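You operate a simulated robot arm through the tools that you are given. There is no shell and no other tool. Be economical: measure what you need, move in short steps, check, and stop when the job is done.

You are at the controls of a simulated two-armed robot. One attempt, no reset.

## Task
Top the compressor oil up to MAX and wipe the drip off the deck.
Fine: the plug is out; try START once first. Open the filler cover, hold the cream can with one hand while you pump, shut the cover. Cloth back. Where these are worked on the way, their far stop is far enough and under half their travel is too little: filler cover. What is to be rubbed or washed off counts as gone when no trace of it is left.

The check looks at the end state, three seconds after you hand in, the way a careful person would. Anything else that was tipped, shoved, dropped, spilled or broken makes it a failure. Lids that push on must go on centred and level and be pressed home; caps that screw on are set level and turned clockwise until they are tight. Flat cloth is picked up by pressing the open fingertips on it (5 to 10 N) and closing them slowly along it; thin cloth reads only 2 to 8 mm in the jaws.

## Robot
Two 6-joint arms with two-finger parallel grippers on one trunk, on a base that drives. Base frame: it is fixed to the floor where the robot stands at the start and does not move with it; the origin is under the middle of the robot, x ahead of it, y to its left, z up. Units: m, rad, N and s.
The left shoulder is at the start at [0.28, 0.185, 1.155], the right one opposite. With the tool pointing down near the work surface each hand reaches from about 0.26 to 0.6 m from the robot's upright axis, wherever it stands, measured 20 degrees to its own side. Places, roughly: compressor socket switch [0.4, 0.9, 0.6]; filler cover [0.6, -0.1, 0.9]; oil drip [0.6, 0.3, 0.8]. Payload 1.57 kg a hand.
Tool frame (each hand has its own): the origin (TCP) lies between the finger pads and is the grasp point; the fingertips stand 0.03 m ahead of it; z points along the fingers, y is the line along which they close. The gripper opens to 0.08 m. The fingers are 0.017 m wide and 0.012 m thick; the gripper's body (0.04 by 0.082 m) begins 0.08 m behind the TCP.
Orientation is that of the tool frame in the base frame, as [roll, pitch, yaw] about the fixed x, y, z axes, in that order (R = Rz(yaw) Ry(pitch) Rx(roll)). With the fingers straight down and closing along the base's y, the tool's x points along the base's -x, its y along +y and its z along -z.

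## Interface
- The arms move only by the tool drive_tool. It takes "left_increments", "right_increments" or both (then of equal length, played together; a hand with none holds still); each is a list that holds one entry, the list of rows, each a list of 7 numbers: the turn, a rotation vector about the tool's x, y, z in rad, then the shift along the tool's x, y, z in m, then the closure in counts, from 0 (fully open) to 255 (shut). In form: [[[ax, ay, az, tx, ty, tz, gripper], ...]]. A call has 1 to 20 rows; each row shifts and turns the commanded pose from where the row before left it, along the tool's axes as they then stand. Rows are played at 5 a second. More than 0.05 m and 0.15 rad between two rows, or a gripper value outside its range, and nothing of the call is played. Where a pose cannot be reached the arm comes as near as it can. A force on the tool above 90 N (or 10 N above the force at the start of the call, whichever is more), or a blocked arm, ends the call early, and 0.2 s more pass. The fingers move at their own pace (about 0.153 m/s each) and stop on an object; they squeeze with about 33 N. The grip force told is the motor's: it shows also when the fingers shut on nothing. Time passes only in rows, and 0.2 s behind the last, so rows that do not move let the fingers close. The reply holds the time, the measured pose of the TCP, the force on the tool along the base axes, the opening and the grip force, in the units named above and with some noise, with the torque about the TCP (base axes, N m) and any sound that the robot's microphone picked up, and new pictures: "pictures" is both (left out), scene, wrist or none (wrist: the cameras of the hands that moved).
- Cameras (640 x 400 px; columns grow to the right, rows downward): "scene" is now at [0.238, 0.0107, 1.5933]; the picture's right is [0.12, -0.99, 0.00], its down [-0.74, -0.09, -0.67] and it looks along [0.66, 0.08, -0.75] (base axes); focal length 214 px, centre (320, 200). "left" rides on the left gripper at [0.072, 0.007, -0.122] in its tool frame; the picture's right is [-0.09, 1.00, 0.00], its down [-0.84, -0.08, -0.54] and it looks along [-0.54, -0.05, 0.84] (tool axes); focal length 238 px, centre (320, 200). "right" rides on the right gripper at [0.072, -0.007, -0.122] in its tool frame; the picture's right is [0.09, 1.00, 0.00], its down [-0.84, 0.08, -0.54] and it looks along [-0.54, 0.05, 0.84] (tool axes); focal length 238 px, centre (320, 200). There is no depth. A picture from a camera that has moved, and an enlarged one, comes with that camera's place and axes in the base frame and with its lens.
- move_column(by): slides the trunk up (or, below 0, down) by that many m; the arms and the scene camera ride with it, the base frame stays. It gives what a move gives, with no picture.
- steer(legs): drives the robot by 1 to 6 legs, each [ahead, turn to the left] in m and rad, along the robot's own axes; the way and the turn of a leg run together, so that a leg with both is an arc; at most 1.5 m and 3.142 rad a leg. The arms and the cameras ride along, it lands a little off, and it stops where it bumps. It gives what a move gives, and a new picture of the scene camera.
- aim_head(pan, tilt): turns the head with the scene camera to pan (to the left, within 1.501 rad either way) and tilt (down, from -0.506 to 1.204), counted from straight ahead of the robot. It gives what a move gives, and a new picture of the scene camera.
- zoom(camera, box): a new picture of the part [left, top, right, bottom] of that camera's present view, enlarged. It takes no simulated time.
- sign_off(): hands the job in; it is judged then, once.

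Go step by step. Nothing tells you exact positions but the pictures and the camera data: compare them with the known pose of the tool, close in by small moves and look again before you grip or let go. The budget is 120 turns and 260 pictures, counting those below and the enlarged ones. Unless the task says otherwise, let go and move clear before handing in, and close with one line.

The tools are called as name(argument=value, ...) on one line, values as JSON. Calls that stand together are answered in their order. drive_tool: Moves the arms, as the interface text tells. Its arguments: {"type":"object","properties":{"left_increments":{"type":"array"},"right_increments":{"type":"array"},"pictures":{"type":"string","enum":["both","scene","wrist","none"]}},"required":[]} The other tools are called the same way: move_column (by) slides the trunk up or down; steer (legs) drives the base; aim_head (pan, tilt) turns the head that bears the scene camera; zoom (camera, box) takes an enlarged picture of a part of a camera's view; sign_off () hands the job in.

At the start:

```text
t: 0.0
left_tool_pos: [0.5487, 0.3147, 1.4216]
left_ee_rot: [3.142, 0.0, -3.141]
left_contact_force: [0.6, 0.6, 0.1]
left_moment: [0.0, -0.02, 0.04]
left_finger_gap: 0.0801
left_finger_force: 0.1
right_tool_pos: [0.5723, -0.1958, 1.3716]
right_ee_rot: [3.141, 0.0, -3.141]
right_contact_force: [0.3, -0.7, -1.0]
right_moment: [-0.03, -0.02, 0.01]
right_finger_gap: 0.08
right_finger_force: 0.2
trunk travel left (down, up): [-0.85, 0.14]
robot x, y, heading: [-0.0024, -0.0027, -0.001]
head pan, tilt: [0.124, 0.841]
```

scene: 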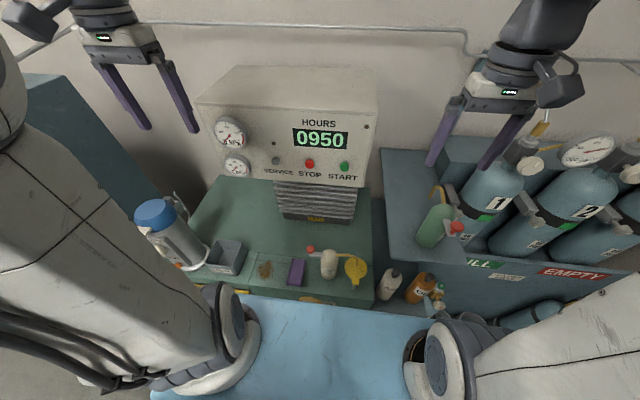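
right: 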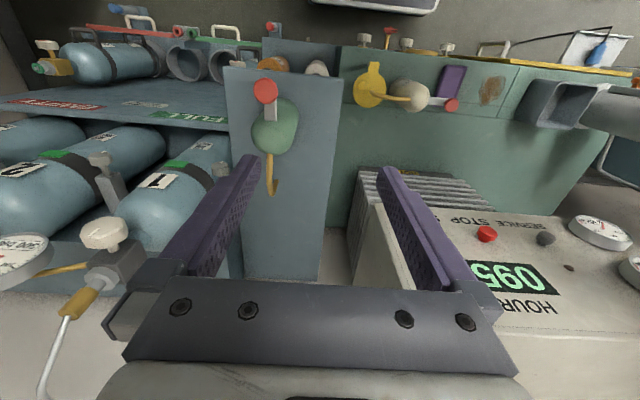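
left: 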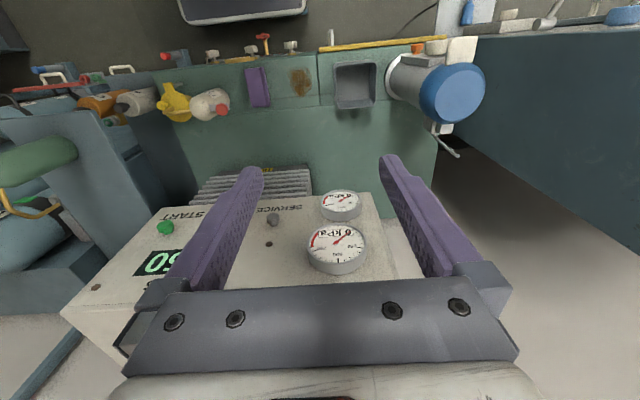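

I see the compressor cabinet ahead with START/STOP buttons, an oil drip and a purple cloth on the deck, a cream pump can and a yellow item, probably a cover or funnel. I'll zoom in on these first.

zoom(camera="scene", box=[200, 220, 400, 345])

zoom(camera="scene", box=[190, 60, 390, 225])

zoom(camera="scene", box=[370, 170, 530, 330])

aim_head(pan=0.8, tilt=0.7)

```text
3.20 times, centred on (300, 282) of scene
camera zoom: at [0.238, 0.0107, 1.5933], right [0.12, -0.99, 0.0], down [-0.74, -0.09, -0.67], along [0.66, 0.08, -0.75], focal length 686 px, centre (384, -64)
```

zoom: 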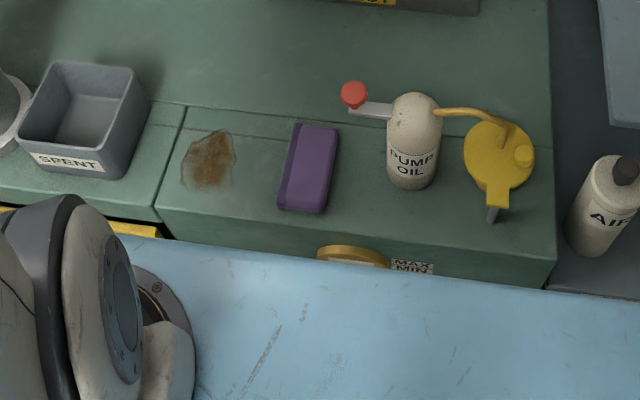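

```text
2.42 times, centred on (290, 142) of scene
camera zoom: at [0.238, 0.0107, 1.5933], right [0.12, -0.99, 0.0], down [-0.74, -0.09, -0.67], along [0.66, 0.08, -0.75], focal length 520 px, centre (393, 339)
```

zoom: 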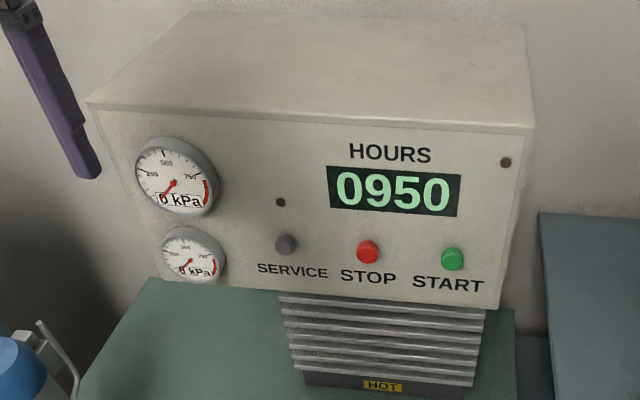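

```text
2.50 times, centred on (450, 250) of scene
camera zoom: at [0.238, 0.0107, 1.5933], right [0.12, -0.99, 0.0], down [-0.74, -0.09, -0.67], along [0.66, 0.08, -0.75], focal length 536 px, centre (-5, 75)
```

zoom: 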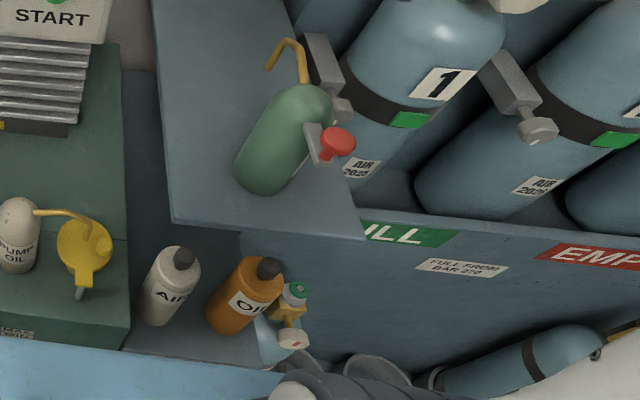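

```text
t: 1.1
left_tool_pos: [0.5491, 0.3147, 1.4208]
left_ee_rot: [3.141, 0.001, 3.141]
left_contact_force: [-0.1, -0.8, 0.7]
left_moment: [0.01, 0.01, 0.02]
left_finger_gap: 0.0799
left_finger_force: 0.1
right_tool_pos: [0.5723, -0.1968, 1.3721]
right_ee_rot: [-3.141, 0.0, -3.141]
right_contact_force: [0.4, 0.2, -0.4]
right_moment: [0.02, 0.04, 0.0]
right_finger_gap: 0.0799
right_finger_force: 0.0
trunk travel left (down, up): [-0.85, 0.14]
robot x, y, heading: [-0.0013, 0.0008, 0.002]
head pan, tilt: [0.799, 0.7]
camera scene: at [0.2193, 0.0618, 1.6049], right [0.72, -0.7, 0.0], down [-0.45, -0.46, -0.76], along [0.53, 0.55, -0.64], focal length 214 px, centre (320, 200)
```

scene: 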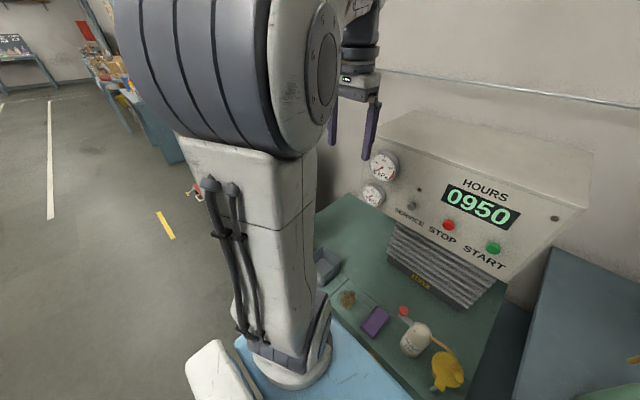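

The cover, can, cloth and drip are all roughly located, with the deck at z≈0.80. Before pressing START I want to see the socket on the left, so I'll zoom there and look further round.

zoom(camera="scene", box=[120, 130, 260, 260])

aim_head(pan=0.2, tilt=1.0)

```text
3.08 times, centred on (190, 195) of scene
camera zoom: at [0.2193, 0.0618, 1.6049], right [0.72, -0.7, 0.0], down [-0.45, -0.46, -0.76], along [0.53, 0.55, -0.64], focal length 660 px, centre (720, 215)
```

zoom: 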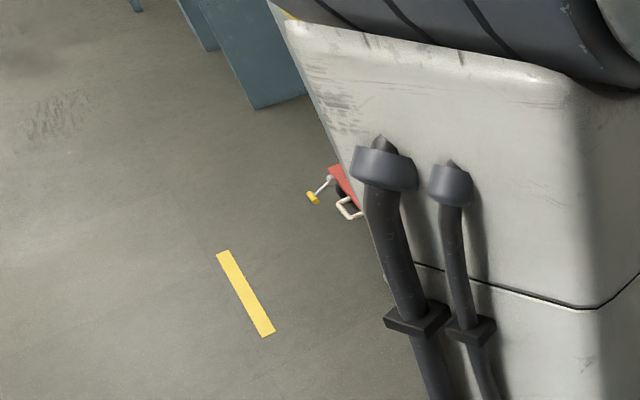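

```text
t: 2.0
left_tool_pos: [0.5483, 0.3154, 1.4203]
left_ee_rot: [-3.141, 0.0, 3.141]
left_contact_force: [1.3, -0.7, -0.3]
left_moment: [0.03, 0.0, 0.0]
left_finger_gap: 0.0803
left_finger_force: 0.0
right_tool_pos: [0.5718, -0.1954, 1.3717]
right_ee_rot: [-3.141, 0.001, 3.14]
right_contact_force: [-0.3, 0.0, 0.1]
right_moment: [-0.01, 0.01, -0.02]
right_finger_gap: 0.08
right_finger_force: 0.2
trunk travel left (down, up): [-0.85, 0.14]
robot x, y, heading: [0.0005, 0.0002, -0.001]
head pan, tilt: [0.201, 1.0]
camera scene: at [0.2283, 0.0149, 1.5816], right [0.2, -0.98, 0.0], down [-0.82, -0.17, -0.54], along [0.53, 0.11, -0.84], focal length 214 px, centre (320, 200)
```

scene: 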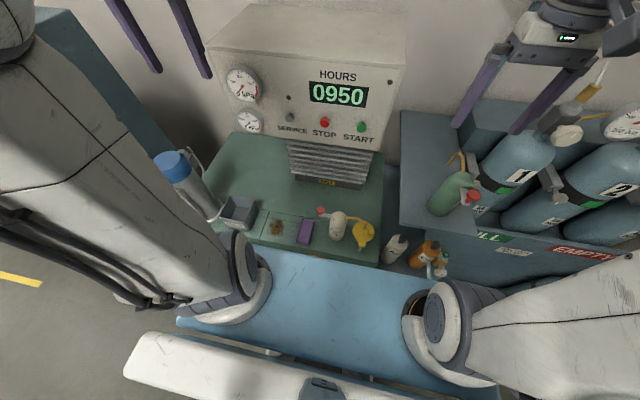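

The left arm hides the socket from the head camera, so I'll yaw the left hand to look left with its wrist camera.

drive_tool(left_increments=[[[0, 0, -0.15, 0, 0, 0, 0], [0, 0, -0.15, 0, 0, 0, 0], [0, 0, -0.15, 0, 0, 0, 0], [0, 0, -0.15, 0, 0, 0, 0], [0, 0, -0.15, 0, 0, 0, 0], [0, 0, -0.15, 0, 0, 0, 0], [0, 0, -0.15, 0, 0, 0, 0], [0, 0, -0.15, 0, 0, 0, 0], [0, 0, -0.15, 0, 0, 0, 0], [0, 0, -0.15, 0, 0, 0, 0]]], pictures="wrist")

```text
t: 4.2
left_tool_pos: [0.5489, 0.3152, 1.4207]
left_ee_rot: [3.141, -0.001, -1.638]
left_contact_force: [-0.2, -0.1, 0.1]
left_moment: [0.0, 0.0, 0.0]
left_finger_gap: 0.0799
left_finger_force: 0.0
right_tool_pos: [0.5719, -0.1959, 1.3719]
right_ee_rot: [-3.141, -0.001, -3.14]
right_contact_force: [-0.1, 0.8, -0.7]
right_moment: [0.01, -0.01, 0.0]
right_finger_gap: 0.0801
right_finger_force: 0.0
trunk travel left (down, up): [-0.85, 0.14]
robot x, y, heading: [-0.0021, 0.0025, -0.001]
head pan, tilt: [0.201, 1.0]
camera left: at [0.5379, 0.2429, 1.5434], right [-0.99, 0.16, 0.0], down [0.13, 0.83, 0.54], along [0.09, 0.54, -0.84], focal length 238 px, centre (320, 200)
```

left: 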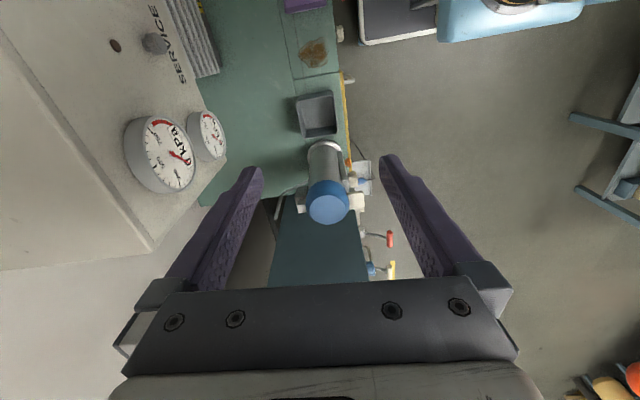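

zoom(camera="left", box=[270, 120, 420, 290])

```text
2.35 times, centred on (345, 205) of left
camera zoom: at [0.5379, 0.2429, 1.5434], right [-0.99, 0.16, 0.0], down [0.13, 0.83, 0.54], along [0.09, 0.54, -0.84], focal length 561 px, centre (261, 188)
```

zoom: 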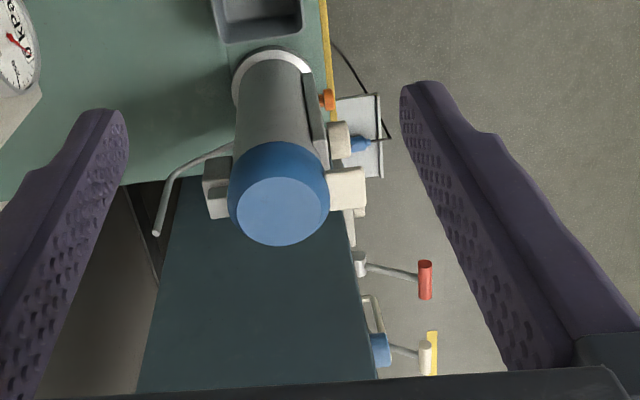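

There's a white socket plate with something blue and a cord on the deck's left front. I'll zoom from the right camera to see whether the plug is really out.

zoom(camera="right", box=[480, 10, 640, 110])

zoom(camera="left", box=[330, 130, 390, 200])

```text
4.00 times, centred on (560, 60) of right
camera zoom: at [0.499, -0.2027, 1.4943], right [-0.09, 1.0, 0.0], down [0.84, 0.08, 0.54], along [0.54, 0.05, -0.84], focal length 953 px, centre (-640, 760)
```

zoom: 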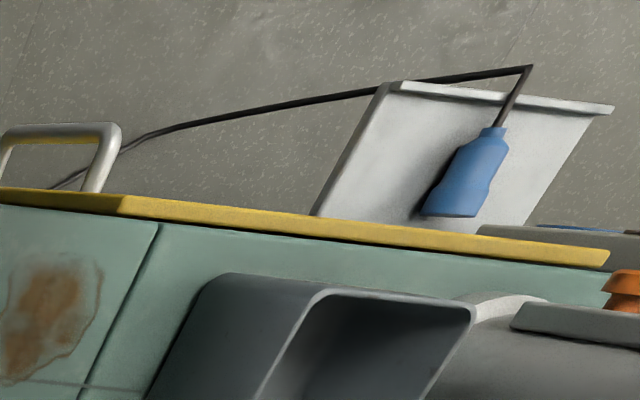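

```text
5.71 times, centred on (360, 165) of left
camera zoom: at [0.5379, 0.2429, 1.5434], right [-0.99, 0.16, 0.0], down [0.13, 0.83, 0.54], along [0.09, 0.54, -0.84], focal length 1362 px, centre (91, 400)
```

zoom: 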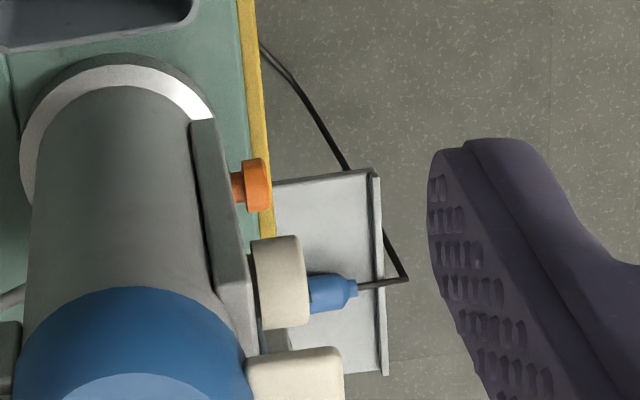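

The plug is lying in a tray, out of the socket, so it's safe to try START. I'll turn the right hand to point forward at the START button, which I place near (0.74, 0.00, 1.185), with the fingers closed.

drive_tool(right_increments=[[[0, -0.15, 0, 0, 0, 0, 255], [0, -0.15, 0, 0, 0, 0, 255], [0, -0.15, 0, 0, 0, 0, 255], [0, -0.15, 0, 0, 0, 0, 255], [0, -0.15, 0, 0, 0, 0, 255], [0, -0.15, 0, 0, 0, 0, 255], [0, -0.15, 0, 0, 0, 0, 255], [0, -0.15, 0, 0, 0, 0, 255], [0, -0.15, 0, 0, 0, 0, 255], [0, -0.15, 0, 0, 0, 0, 255], [0, -0.07, 0, 0, 0, 0, 255], [0, 0, 0, 0.031, 0.032, 0, 255], [0, 0, 0, 0.031, 0.032, 0, 255], [0, 0, 0, 0.031, 0.032, 0, 255], [0, 0, 0, 0.031, 0.032, 0, 255], [0, 0, 0, 0.031, 0.032, 0, 255], [0, 0, 0, 0.031, 0.032, 0, 255]]])

```text
t: 7.8
left_tool_pos: [0.5493, 0.3153, 1.4201]
left_ee_rot: [-3.141, -0.001, -1.643]
left_contact_force: [0.9, -0.2, 0.7]
left_moment: [0.0, 0.0, -0.01]
left_finger_gap: 0.0802
left_finger_force: 0.1
right_tool_pos: [0.6857, -0.182, 1.3577]
right_ee_rot: [3.019, 1.299, 3.081]
right_contact_force: [-0.4, 0.0, 0.4]
right_moment: [-0.01, 0.0, -0.02]
right_finger_gap: 0.0
right_finger_force: 21.2
right hand out of reach, approached as far as the arm can: row 3, 4, 5, 6, 7, 8, 9, 12, 13, 14, 15, 16, 17
trunk travel left (down, up): [-0.85, 0.14]
robot x, y, heading: [-0.0023, 0.0011, -0.001]
head pan, tilt: [0.201, 1.0]
camera scene: at [0.2283, 0.0148, 1.5816], right [0.2, -0.98, 0.0], down [-0.82, -0.17, -0.54], along [0.53, 0.11, -0.84], focal length 214 px, centre (320, 200)
camera right: at [0.5473, -0.1953, 1.3197], right [-0.08, 0.99, -0.06], down [-0.3, 0.03, 0.95], along [0.95, 0.1, 0.3], focal length 238 px, centre (320, 200)
```

scene: 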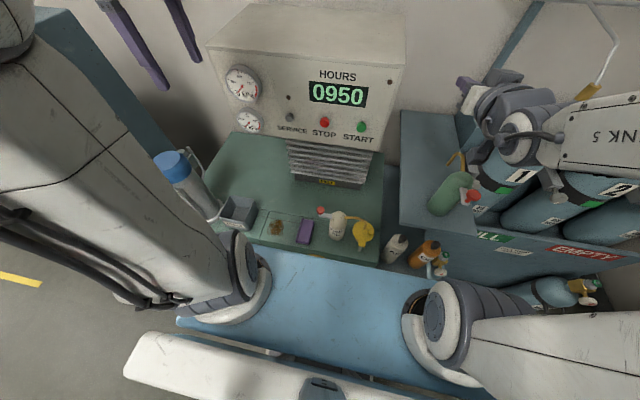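
right: 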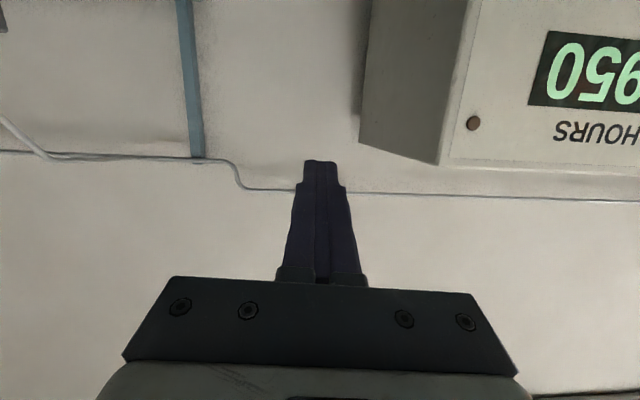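

The arm is too folded to point forward this close to the panel. I'll back the robot off 0.2 m and try again.

steer(legs=[[-0.22, 0]])

```text
t: 9.5
left_tool_pos: [0.3325, 0.3133, 1.4211]
left_ee_rot: [3.141, 0.0, -1.647]
left_contact_force: [0.4, -0.6, 0.2]
left_moment: [-0.01, 0.0, 0.02]
left_finger_gap: 0.0801
left_finger_force: 0.1
right_tool_pos: [0.4658, -0.1839, 1.3561]
right_ee_rot: [3.017, 1.299, 3.077]
right_contact_force: [-0.1, -0.5, 1.3]
right_moment: [-0.04, -0.01, 0.02]
right_finger_gap: 0.0
right_finger_force: 21.3
trunk travel left (down, up): [-0.85, 0.14]
robot x, y, heading: [-0.2166, 0.0036, -0.002]
head pan, tilt: [0.201, 1.0]
camera scene: at [0.0103, 0.0142, 1.5815], right [0.19, -0.98, 0.0], down [-0.83, -0.16, -0.54], along [0.53, 0.11, -0.84], focal length 214 px, centre (320, 200)
```

scene: 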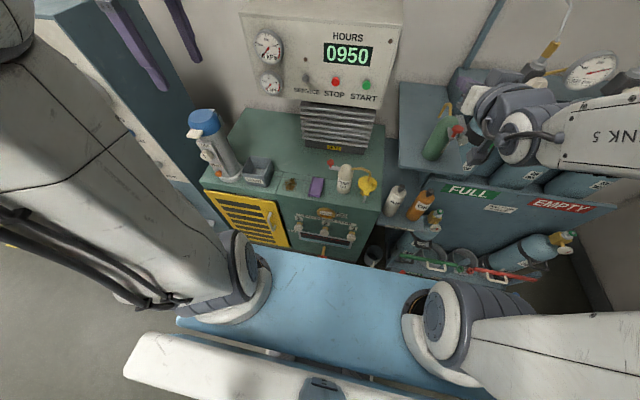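

drive_tool(right_increments=[[[0, 0, 0, 0.0187, 0.0285, 0.0333, 255], [0, 0, 0, 0.0187, 0.0285, 0.0333, 255], [0, 0, 0, 0.0187, 0.0285, 0.0333, 255], [0, 0, 0, 0.0187, 0.0285, 0.0333, 255], [0, 0, 0, 0.0187, 0.0285, 0.0333, 255], [0, 0, 0, 0.0187, 0.0285, 0.0333, 255]]])

zoom(camera="scene", box=[200, 150, 400, 275])

zoom(camera="scene", box=[285, 150, 385, 250])

```text
t: 10.9
left_tool_pos: [0.3318, 0.3135, 1.4221]
left_ee_rot: [3.141, 0.001, -1.647]
left_contact_force: [-1.0, 0.2, 0.6]
left_moment: [-0.01, -0.04, 0.01]
left_finger_gap: 0.0799
left_finger_force: 0.2
right_tool_pos: [0.5399, -0.207, 1.2724]
right_ee_rot: [3.012, 1.298, 3.08]
right_contact_force: [0.5, 0.2, -0.1]
right_moment: [0.02, 0.01, -0.02]
right_finger_gap: 0.0
right_finger_force: 21.2
right hand out of reach, approached as far as the arm can: row 1, 2, 3, 4, 5, 6
trunk travel left (down, up): [-0.85, 0.14]
robot x, y, heading: [-0.2172, 0.0034, -0.005]
head pan, tilt: [0.201, 1.0]
camera scene: at [0.0092, 0.0144, 1.5817], right [0.19, -0.98, 0.0], down [-0.83, -0.16, -0.54], along [0.53, 0.11, -0.84], focal length 214 px, centre (320, 200)
camera right: at [0.4024, -0.2211, 1.2359], right [-0.09, 0.99, -0.05], down [-0.3, 0.03, 0.95], along [0.95, 0.1, 0.3], focal length 238 px, centre (320, 200)
```

scene: 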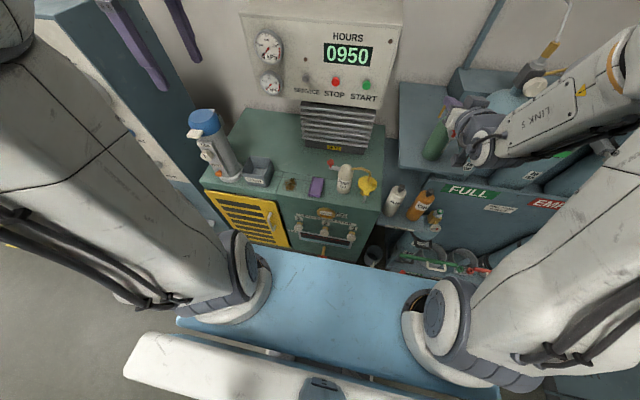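
right: 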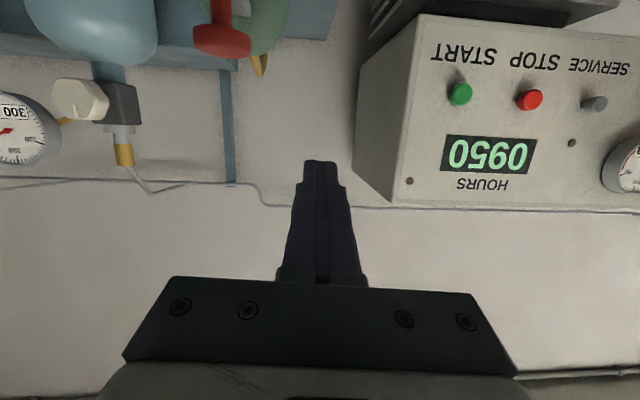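

```text
3.20 times, centred on (300, 212) of scene
camera zoom: at [0.0092, 0.0144, 1.5817], right [0.19, -0.98, 0.0], down [-0.83, -0.16, -0.54], along [0.53, 0.11, -0.84], focal length 686 px, centre (384, 160)
```

zoom: 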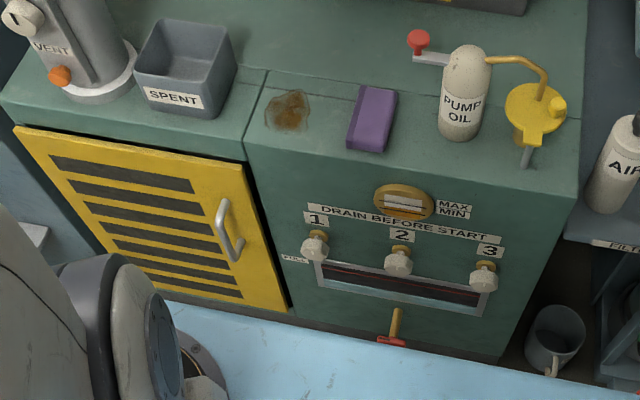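

```text
4.00 times, centred on (335, 200) of scene
camera zoom: at [0.0092, 0.0144, 1.5817], right [0.19, -0.98, 0.0], down [-0.83, -0.16, -0.54], along [0.53, 0.11, -0.84], focal length 858 px, centre (260, 200)
```

zoom: 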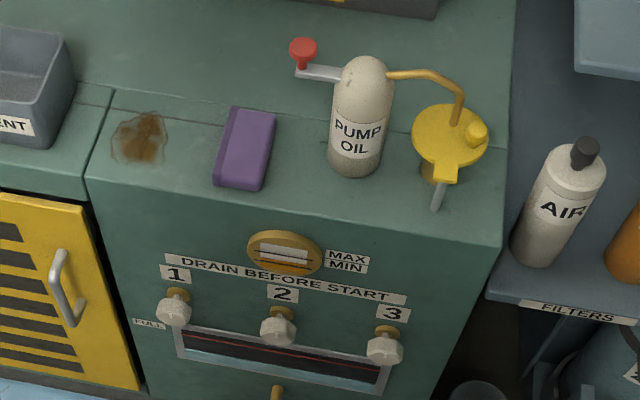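

The right hand still reports out of reach, perhaps because the commanded pose is carrying over. I'll play a null row to see whether commands restart from the measured pose.

drive_tool(right_increments=[[[0, 0, 0, 0, 0, 0, 255], [0, 0, 0, 0, 0, 0, 255], [0, 0, 0, 0, 0, -0.04, 255]]], pictures="none")

```text
t: 11.7
left_tool_pos: [0.3322, 0.3121, 1.4209]
left_ee_rot: [3.141, 0.001, -1.649]
left_contact_force: [0.2, 0.8, -0.9]
left_moment: [0.0, 0.01, 0.03]
left_finger_gap: 0.0798
left_finger_force: 0.1
right_tool_pos: [0.5069, -0.2091, 1.2843]
right_ee_rot: [3.015, 1.297, 3.075]
right_contact_force: [0.7, 0.0, -0.5]
right_moment: [-0.01, -0.02, 0.0]
right_finger_gap: 0.0
right_finger_force: 21.5
right hand out of reach, approached as far as the arm can: row 3
trunk travel left (down, up): [-0.85, 0.14]
robot x, y, heading: [-0.2176, 0.003, -0.009]
head pan, tilt: [0.201, 1.0]
```

Commands restart from the measured pose, but the arm sits at a joint limit. I'll pitch the tool down toward 45° and move toward the button in that pose.

drive_tool(right_increments=[[[0, 0.15, 0, 0, 0, 0, 255], [0, 0.15, 0, 0, 0, 0, 255], [0, 0.15, 0, 0, 0, 0, 255], [0, 0.1, 0, 0, 0, 0, 255], [0, 0, 0, 0, 0.04, 0, 255], [0, 0, 0, 0, 0.04, 0, 255], [0, 0, 0, 0, 0.04, 0, 255], [0, 0, 0, 0, 0.04, 0, 255], [0, 0, 0, 0, 0.04, 0, 255]]])

```text
t: 13.7
left_tool_pos: [0.332, 0.3128, 1.4204]
left_ee_rot: [3.141, 0.0, -1.648]
left_contact_force: [-0.2, -0.1, -0.4]
left_moment: [-0.02, -0.02, 0.01]
left_finger_gap: 0.0803
left_finger_force: 0.1
right_tool_pos: [0.4904, -0.0025, 1.2965]
right_ee_rot: [3.06, 0.833, -3.12]
right_contact_force: [0.0, 0.2, 0.1]
right_moment: [0.02, 0.03, -0.02]
right_finger_gap: 0.0
right_finger_force: 21.3
right hand out of reach, approached as far as the arm can: row 4
trunk travel left (down, up): [-0.85, 0.14]
robot x, y, heading: [-0.2192, -0.007, -0.001]
head pan, tilt: [0.201, 1.0]
camera scene: at [0.01, 0.0143, 1.5816], right [0.19, -0.98, 0.0], down [-0.83, -0.16, -0.54], along [0.53, 0.11, -0.84], focal length 214 px, centre (320, 200)
camera right: at [0.3514, -0.0218, 1.3253], right [-0.14, 0.99, -0.01], down [0.16, 0.04, 0.99], along [0.98, 0.14, -0.16], focal length 238 px, centre (320, 200)
```

scene: 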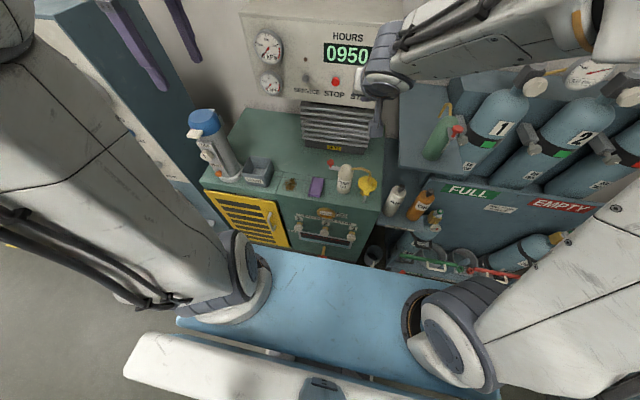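
right: 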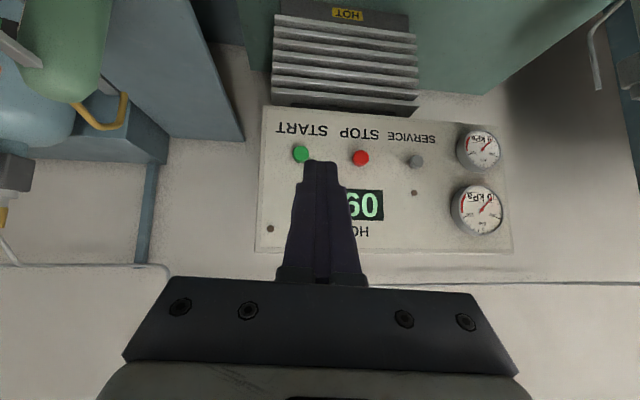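

START triangulates to (0.74, 0.00, 1.183) again. I'll bring the fingertip just short of it and look.

drive_tool(right_increments=[[[0, 0, 0, -0.0134, -0.0043, 0.0423, 255], [0, 0, 0, -0.0134, -0.0043, 0.0423, 255], [0, 0, 0, -0.0134, -0.0043, 0.0423, 255], [0, 0, 0, -0.0134, -0.0043, 0.0423, 255], [0, 0, 0, -0.0134, -0.0043, 0.0423, 255]]])

```text
t: 14.9
left_tool_pos: [0.3316, 0.3127, 1.4197]
left_ee_rot: [-3.141, -0.001, -1.646]
left_contact_force: [-1.7, 0.4, -0.8]
left_moment: [-0.02, -0.04, 0.02]
left_finger_gap: 0.0802
left_finger_force: 0.1
right_tool_pos: [0.6927, -0.002, 1.204]
right_ee_rot: [3.061, 0.836, -3.12]
right_contact_force: [0.5, 0.1, 0.4]
right_moment: [0.01, 0.01, -0.03]
right_finger_gap: 0.0
right_finger_force: 21.2
trunk travel left (down, up): [-0.85, 0.14]
robot x, y, heading: [-0.2185, 0.0021, -0.005]
head pan, tilt: [0.201, 1.0]
camera scene: at [0.01, 0.0142, 1.5815], right [0.19, -0.98, 0.0], down [-0.83, -0.16, -0.54], along [0.53, 0.11, -0.84], focal length 214 px, centre (320, 200)
camera right: at [0.5545, -0.0216, 1.2317], right [-0.14, 0.99, -0.01], down [0.16, 0.04, 0.99], along [0.98, 0.14, -0.16], focal length 238 px, centre (320, 200)
```

scene: 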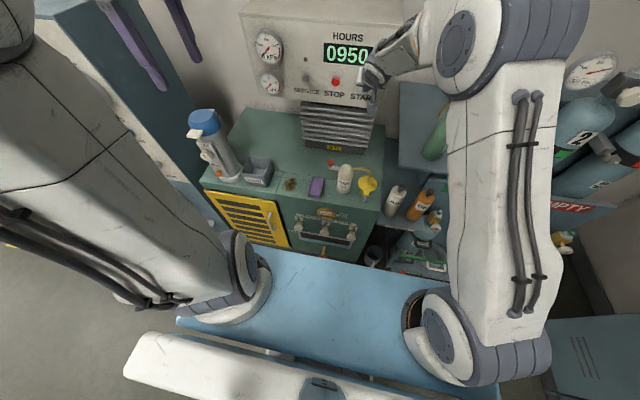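
right: 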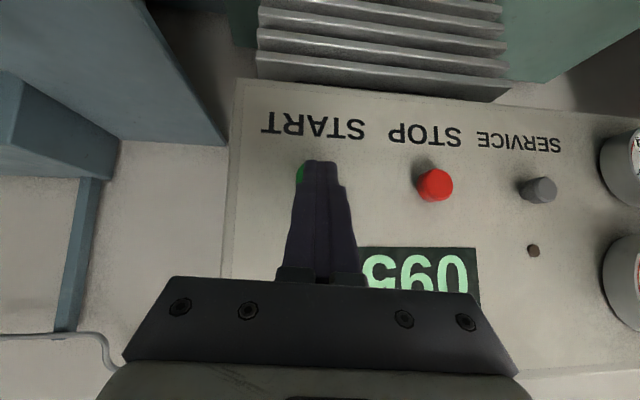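

The fingertip is nearly on START, so I'll shift slightly right and push in about 2.5 cm.

drive_tool(right_increments=[[[0, 0, 0, 0, -0.006, 0, 255], [0, 0, 0, -0.0047, -0.0006, 0.0052, 255], [0, 0, 0, -0.0047, -0.0006, 0.0052, 255], [0, 0, 0, -0.0047, -0.0006, 0.0052, 255]]])

```text
t: 15.9
left_tool_pos: [0.3312, 0.3142, 1.4219]
left_ee_rot: [-3.14, 0.001, -1.647]
left_contact_force: [0.8, 0.0, 0.4]
left_moment: [-0.01, 0.01, -0.03]
left_finger_gap: 0.0803
left_finger_force: 0.1
right_tool_pos: [0.7119, -0.0072, 1.2035]
right_ee_rot: [3.061, 0.831, -3.121]
right_contact_force: [-16.6, 0.3, 2.5]
right_moment: [-0.04, 0.17, 0.01]
right_finger_gap: 0.0001
right_finger_force: 21.3
trunk travel left (down, up): [-0.85, 0.14]
robot x, y, heading: [-0.2168, 0.0013, -0.004]
head pan, tilt: [0.201, 1.0]
heard: click
camera scene: at [0.0087, 0.0144, 1.5818], right [0.19, -0.98, 0.0], down [-0.82, -0.16, -0.54], along [0.53, 0.11, -0.84], focal length 214 px, centre (320, 200)
camera right: at [0.5734, -0.0274, 1.2314], right [-0.14, 0.99, -0.01], down [0.16, 0.04, 0.99], along [0.98, 0.14, -0.16], focal length 238 px, centre (320, 200)
```

scene: 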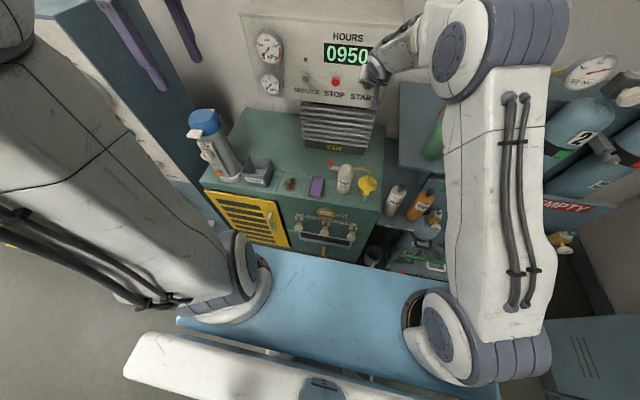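
right: 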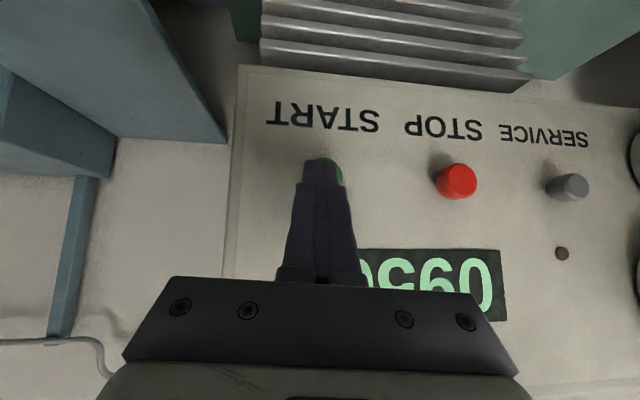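

START clicked and nothing ran. I'll back off and listen to confirm it's dead.

drive_tool(right_increments=[[[0, 0, 0, 0.0168, 0.002, -0.0184, 255], [0, 0, 0, 0.0269, 0.003, -0.0294, 255], [0, 0, 0, 0.0269, 0.003, -0.0294, 255], [0, 0, 0, 0.0269, 0.003, -0.0294, 255], [0, 0, 0, 0.0269, 0.003, -0.0294, 0], [0, 0, 0, 0.0269, 0.003, -0.0294, 0], [0, 0, 0, 0, 0, 0, 0]]])

zoom(camera="right", box=[240, 60, 560, 280])

```text
t: 17.5
left_tool_pos: [0.3323, 0.3133, 1.4215]
left_ee_rot: [3.141, 0.0, -1.648]
left_contact_force: [-0.5, -0.3, 0.2]
left_moment: [0.04, -0.03, 0.0]
left_finger_gap: 0.0801
left_finger_force: 0.1
right_tool_pos: [0.4885, -0.0092, 1.1996]
right_ee_rot: [3.06, 0.834, -3.122]
right_contact_force: [0.0, 0.4, 0.2]
right_moment: [0.02, 0.02, 0.01]
right_finger_gap: 0.08
right_finger_force: 0.0
trunk travel left (down, up): [-0.85, 0.14]
robot x, y, heading: [-0.2148, 0.0013, -0.006]
head pan, tilt: [0.201, 1.0]
camera scene: at [0.0097, 0.0142, 1.5816], right [0.19, -0.98, 0.0], down [-0.83, -0.16, -0.54], along [0.53, 0.11, -0.84], focal length 214 px, centre (320, 200)
camera right: at [0.3497, -0.0286, 1.2283], right [-0.14, 0.99, -0.01], down [0.16, 0.04, 0.99], along [0.98, 0.14, -0.16], focal length 238 px, centre (320, 200)
```

scene: 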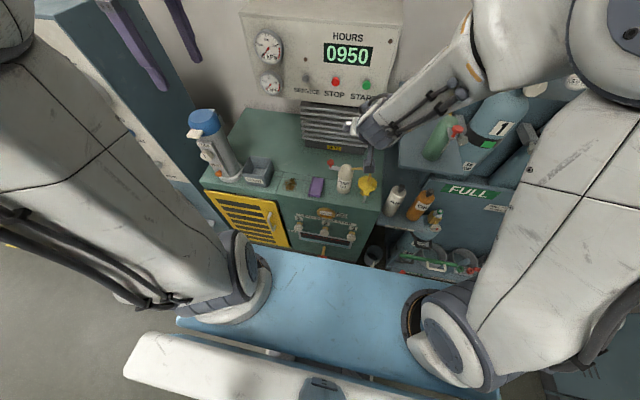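
right: 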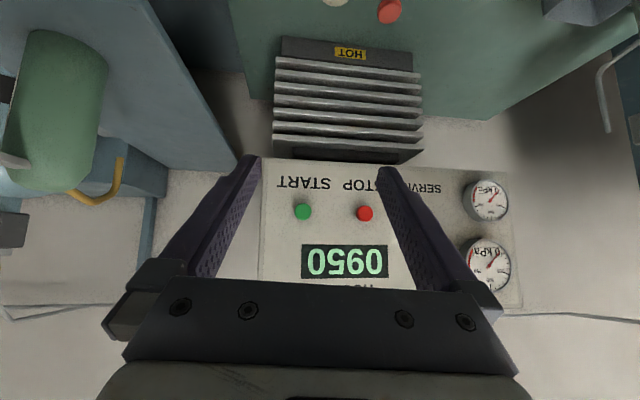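

```text
1.82 times, centred on (400, 170) of right
camera zoom: at [0.3497, -0.0286, 1.2283], right [-0.14, 0.99, -0.01], down [0.16, 0.04, 0.99], along [0.98, 0.14, -0.16], focal length 433 px, centre (174, 254)
```

zoom: 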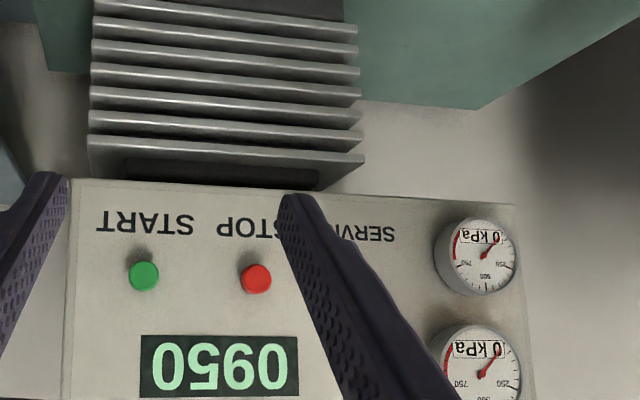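

The compressor is dead: both gauges read 0 and nothing ran. I'll point the right hand down again, retract it, then drive back to the deck.

drive_tool(right_increments=[[[0.0816, 0, 0, 0, 0, 0, 0], [0, 0.15, 0, 0, 0, 0, 0], [0, 0.15, 0, 0, 0, 0, 0], [0, 0.15, 0, 0, 0, 0, 0], [0, 0.15, 0, 0, 0, 0, 0], [0, 0.15, 0, 0, 0, 0, 0], [0, 0.084, 0, 0, 0, 0, 0], [0, 0, 0.02, 0.03, -0.04, 0, 0], [0, 0, 0, 0.03, -0.04, 0, 0], [0, 0, 0, 0.03, -0.04, 0, 0], [0, 0, 0, 0.03, -0.04, 0, 0]]], left_increments=[[[0, 0, 0.15, 0, 0, 0, 0], [0, 0, 0.15, 0, 0, 0, 0], [0, 0, 0.15, 0, 0, 0, 0], [0, 0, 0.15, 0, 0, 0, 0], [0, 0, 0.15, 0, 0, 0, 0], [0, 0, 0.15, 0, 0, 0, 0], [0, 0, 0.15, 0, 0, 0, 0], [0, 0, 0.15, 0, 0, 0, 0], [0, 0, 0.15, 0, 0, 0, 0], [0, 0, 0.145, 0, 0, 0, 0], [0, 0, 0, 0, 0, 0, 0]]], pictures="none")

steer(legs=[[0.215, 0]])

```text
t: 19.9
left_tool_pos: [0.3341, 0.3138, 1.4209]
left_ee_rot: [3.14, 0.0, 3.14]
left_contact_force: [0.0, 0.2, -0.1]
left_moment: [-0.02, 0.01, 0.0]
left_finger_gap: 0.08
left_finger_force: 0.0
right_tool_pos: [0.3705, -0.171, 1.2007]
right_ee_rot: [3.141, 0.001, 3.141]
right_contact_force: [0.7, 0.4, -0.2]
right_moment: [0.0, -0.01, -0.01]
right_finger_gap: 0.0799
right_finger_force: 0.0
trunk travel left (down, up): [-0.85, 0.14]
robot x, y, heading: [-0.2168, -0.0002, -0.007]
head pan, tilt: [0.201, 1.0]
```

```text
t: 21.6
left_tool_pos: [0.55, 0.3099, 1.4202]
left_ee_rot: [3.14, 0.0, 3.138]
left_contact_force: [0.4, -0.2, 0.5]
left_moment: [0.02, 0.0, 0.0]
left_finger_gap: 0.0801
left_finger_force: 0.0
right_tool_pos: [0.5879, -0.1749, 1.201]
right_ee_rot: [-3.141, 0.001, 3.14]
right_contact_force: [-0.5, 1.1, 0.7]
right_moment: [0.02, -0.03, 0.01]
right_finger_gap: 0.0797
right_finger_force: 0.1
trunk travel left (down, up): [-0.85, 0.14]
robot x, y, heading: [-0.0012, 0.001, -0.015]
head pan, tilt: [0.201, 1.0]
camera scene: at [0.2271, 0.012, 1.5816], right [0.19, -0.98, 0.0], down [-0.83, -0.16, -0.54], along [0.53, 0.1, -0.84], focal length 214 px, centre (320, 200)
```

scene: 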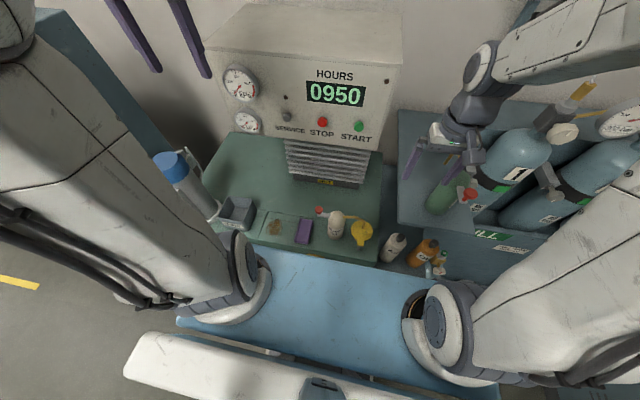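

Back at the deck. I'll move the right hand over the can and filler for a close look.

drive_tool(right_increments=[[[0, 0, 0, 0.012, 0.024, 0.03, 0], [0, 0, 0, 0.012, 0.024, 0.03, 0], [0, 0, 0, 0.012, 0.024, 0.03, 0], [0, 0, 0, 0.012, 0.024, 0.03, 0]]], pictures="wrist")

zoom(camera="right", box=[220, 20, 480, 180])

zoom(camera="scene", box=[300, 200, 390, 265])

```text
t: 22.6
left_tool_pos: [0.5508, 0.3103, 1.4201]
left_ee_rot: [-3.141, -0.001, 3.137]
left_contact_force: [-0.2, -0.1, -0.4]
left_moment: [-0.03, 0.0, 0.03]
left_finger_gap: 0.0798
left_finger_force: 0.0
right_tool_pos: [0.5374, -0.0759, 1.0822]
right_ee_rot: [-3.14, 0.0, 3.139]
right_contact_force: [-0.2, 0.5, 0.3]
right_moment: [0.01, -0.02, -0.01]
right_finger_gap: 0.0799
right_finger_force: 0.1
trunk travel left (down, up): [-0.85, 0.14]
robot x, y, heading: [-0.0043, -0.0023, -0.007]
head pan, tilt: [0.201, 1.0]
camera right: at [0.465, -0.0833, 1.2037], right [-0.09, 1.0, 0.0], down [0.84, 0.07, 0.54], along [0.54, 0.05, -0.84], focal length 238 px, centre (320, 200)
```

right: 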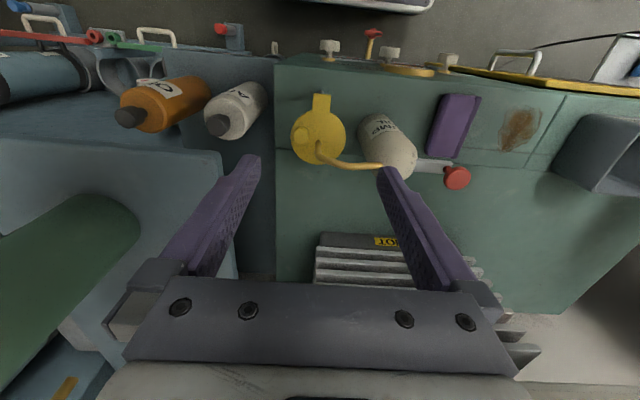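

```text
2.46 times, centred on (350, 100) of right
camera zoom: at [0.465, -0.0833, 1.2037], right [-0.09, 1.0, 0.0], down [0.84, 0.07, 0.54], along [0.54, 0.05, -0.84], focal length 587 px, centre (246, 446)
```

zoom: 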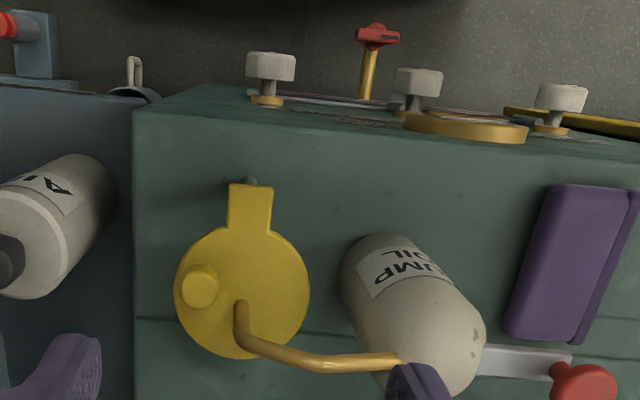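

```text
6.15 times, centred on (345, 232) of scene
camera zoom: at [0.2273, 0.012, 1.5816], right [0.19, -0.98, 0.0], down [-0.83, -0.16, -0.54], along [0.53, 0.1, -0.84], focal length 1320 px, centre (166, 0)
```

zoom: 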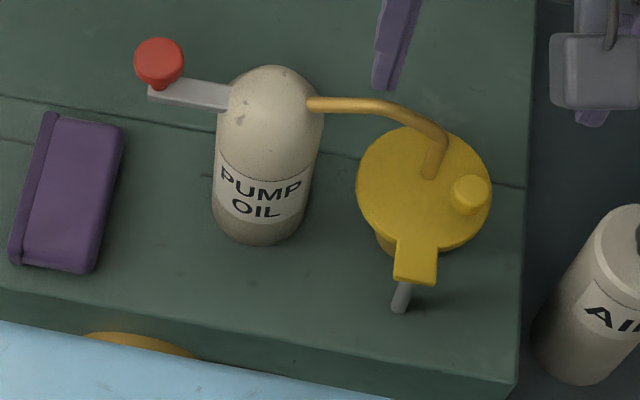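

The cover looks like a disc that swivels on the grey post under its front tab (about (0.525, −0.075)). It has a knob at about (0.563, −0.099, 0.90) and the can's spout hangs just above it, so it should swing clockwise. I'll yaw the right hand 45° so both fingers miss the spout, and stop above the knob.

drive_tool(right_increments=[[[0, 0, -0.15, 0, 0, 0, 90], [0, 0, -0.15, 0, 0, 0, 90], [0, 0, -0.15, 0, 0, 0, 90], [0, 0, -0.15, 0, 0, 0, 90], [0, 0, -0.15, 0, 0, 0, 90], [0, 0, -0.035, 0, -0.0172, 0, 90], [0, 0, 0, -0.0018, -0.0172, 0.03, 90], [0, 0, 0, 0, 0, 0.045, 90], [0, 0, 0, 0, 0, 0.045, 90]]])

zoom(camera="right", box=[220, 60, 420, 220])

zoom(camera="scene", box=[300, 190, 400, 270])

```text
t: 24.6
left_tool_pos: [0.5508, 0.31, 1.4222]
left_ee_rot: [-3.141, 0.0, 3.139]
left_contact_force: [-0.4, -0.5, -1.3]
left_moment: [-0.01, -0.01, -0.02]
left_finger_gap: 0.0801
left_finger_force: 0.0
right_tool_pos: [0.5636, -0.1004, 0.9606]
right_ee_rot: [3.141, 0.004, -2.359]
right_contact_force: [0.7, 0.1, 0.3]
right_moment: [0.0, -0.01, 0.03]
right_finger_gap: 0.0519
right_finger_force: 0.1
trunk travel left (down, up): [-0.85, 0.14]
robot x, y, heading: [-0.0012, -0.0045, -0.005]
head pan, tilt: [0.201, 1.0]
camera scene: at [0.2272, 0.012, 1.5816], right [0.19, -0.98, 0.0], down [-0.83, -0.16, -0.54], along [0.53, 0.1, -0.84], focal length 214 px, centre (320, 200)
camera right: at [0.5155, -0.1562, 1.0833], right [-0.77, 0.64, 0.0], down [0.54, 0.64, 0.54], along [0.35, 0.42, -0.84], focal length 238 px, centre (320, 200)
```

scene: 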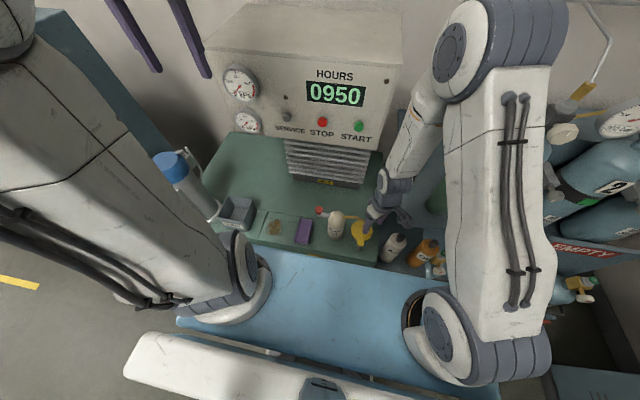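
right: 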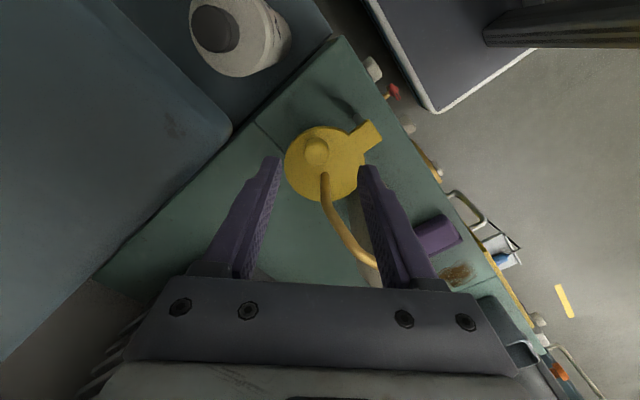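

```text
2.50 times, centred on (320, 140) of right
camera zoom: at [0.5155, -0.1562, 1.0833], right [-0.77, 0.64, 0.0], down [0.54, 0.64, 0.54], along [0.35, 0.42, -0.84], focal length 596 px, centre (320, 350)
```

zoom: 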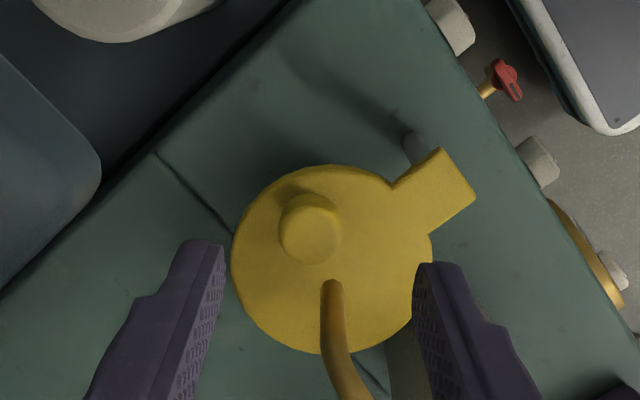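

```text
5.00 times, centred on (350, 230) of scene
camera zoom: at [0.2272, 0.012, 1.5816], right [0.19, -0.98, 0.0], down [-0.83, -0.16, -0.54], along [0.53, 0.1, -0.84], focal length 1072 px, centre (170, 50)
```

zoom: 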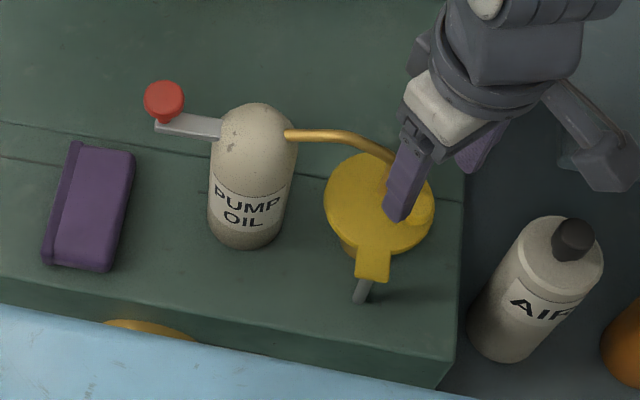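

Knob confirmed at (0.564, −0.102). I'll go down 4.5 cm around it and check.

drive_tool(right_increments=[[[0, 0, 0, 0, -0.001, 0.025, 90], [0, 0, 0, 0, 0, 0.02, 90]]], pictures="wrist")

zoom(camera="right", box=[220, 60, 420, 220])

zoom(camera="scene", box=[320, 200, 390, 255])

```text
t: 25.2
left_tool_pos: [0.5507, 0.3102, 1.4211]
left_ee_rot: [3.141, 0.001, 3.138]
left_contact_force: [-0.9, -0.7, -0.8]
left_moment: [0.01, 0.02, 0.02]
left_finger_gap: 0.0801
left_finger_force: 0.0
right_tool_pos: [0.5652, -0.1014, 0.917]
right_ee_rot: [-3.14, 0.002, -2.36]
right_contact_force: [0.2, -0.7, 0.1]
right_moment: [0.0, -0.01, 0.04]
right_finger_gap: 0.0521
right_finger_force: 0.0
trunk travel left (down, up): [-0.85, 0.14]
robot x, y, heading: [-0.0005, 0.0008, -0.011]
head pan, tilt: [0.201, 1.0]
camera right: at [0.5174, -0.1579, 1.0385], right [-0.77, 0.64, 0.0], down [0.54, 0.64, 0.54], along [0.35, 0.42, -0.84], focal length 238 px, centre (320, 200)
```

right: 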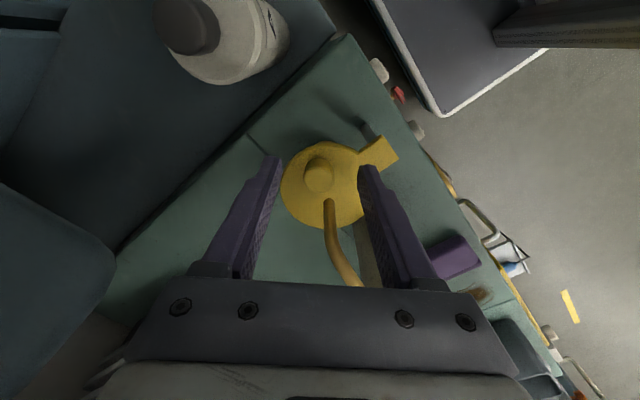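

```text
2.50 times, centred on (320, 140) of right
camera zoom: at [0.5174, -0.1579, 1.0385], right [-0.77, 0.64, 0.0], down [0.54, 0.64, 0.54], along [0.35, 0.42, -0.84], focal length 596 px, centre (320, 350)
```

zoom: 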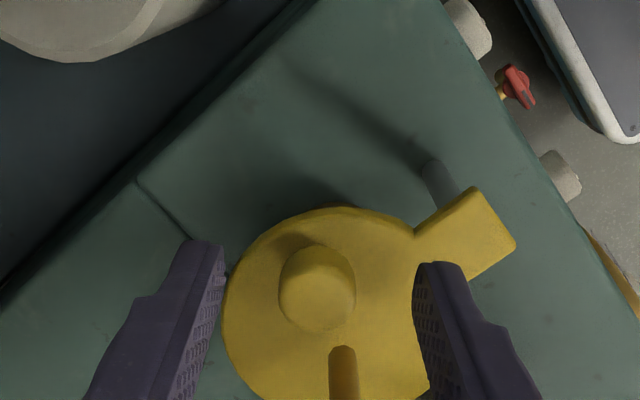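

```text
7.27 times, centred on (355, 228) of scene
camera zoom: at [0.2274, 0.012, 1.5816], right [0.19, -0.98, 0.0], down [-0.83, -0.16, -0.54], along [0.53, 0.1, -0.84], focal length 1560 px, centre (66, 0)
```

zoom: 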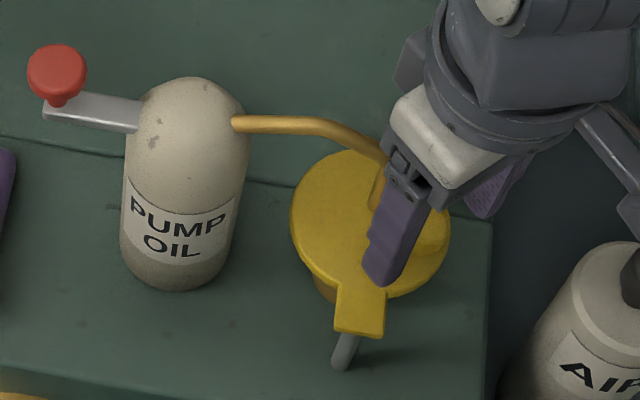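

Centred on the knob. I'll lower in small steps watching force.

drive_tool(right_increments=[[[0, 0, 0, -0.003, 0, 0.005, 90], [0, 0, 0, 0, 0, 0.004, 90]]], pictures="none")

```text
t: 25.8
left_tool_pos: [0.5513, 0.3105, 1.419]
left_ee_rot: [-3.141, 0.001, 3.138]
left_contact_force: [-0.4, -0.3, 0.2]
left_moment: [-0.03, 0.02, 0.02]
left_finger_gap: 0.0799
left_finger_force: 0.1
right_tool_pos: [0.5672, -0.0991, 0.9074]
right_ee_rot: [-3.142, 0.003, -2.358]
right_contact_force: [0.4, -0.4, -0.5]
right_moment: [0.01, 0.0, 0.02]
right_finger_gap: 0.0518
right_finger_force: 0.1
trunk travel left (down, up): [-0.85, 0.14]
robot x, y, heading: [-0.0003, -0.0003, -0.012]
head pan, tilt: [0.201, 1.0]
```

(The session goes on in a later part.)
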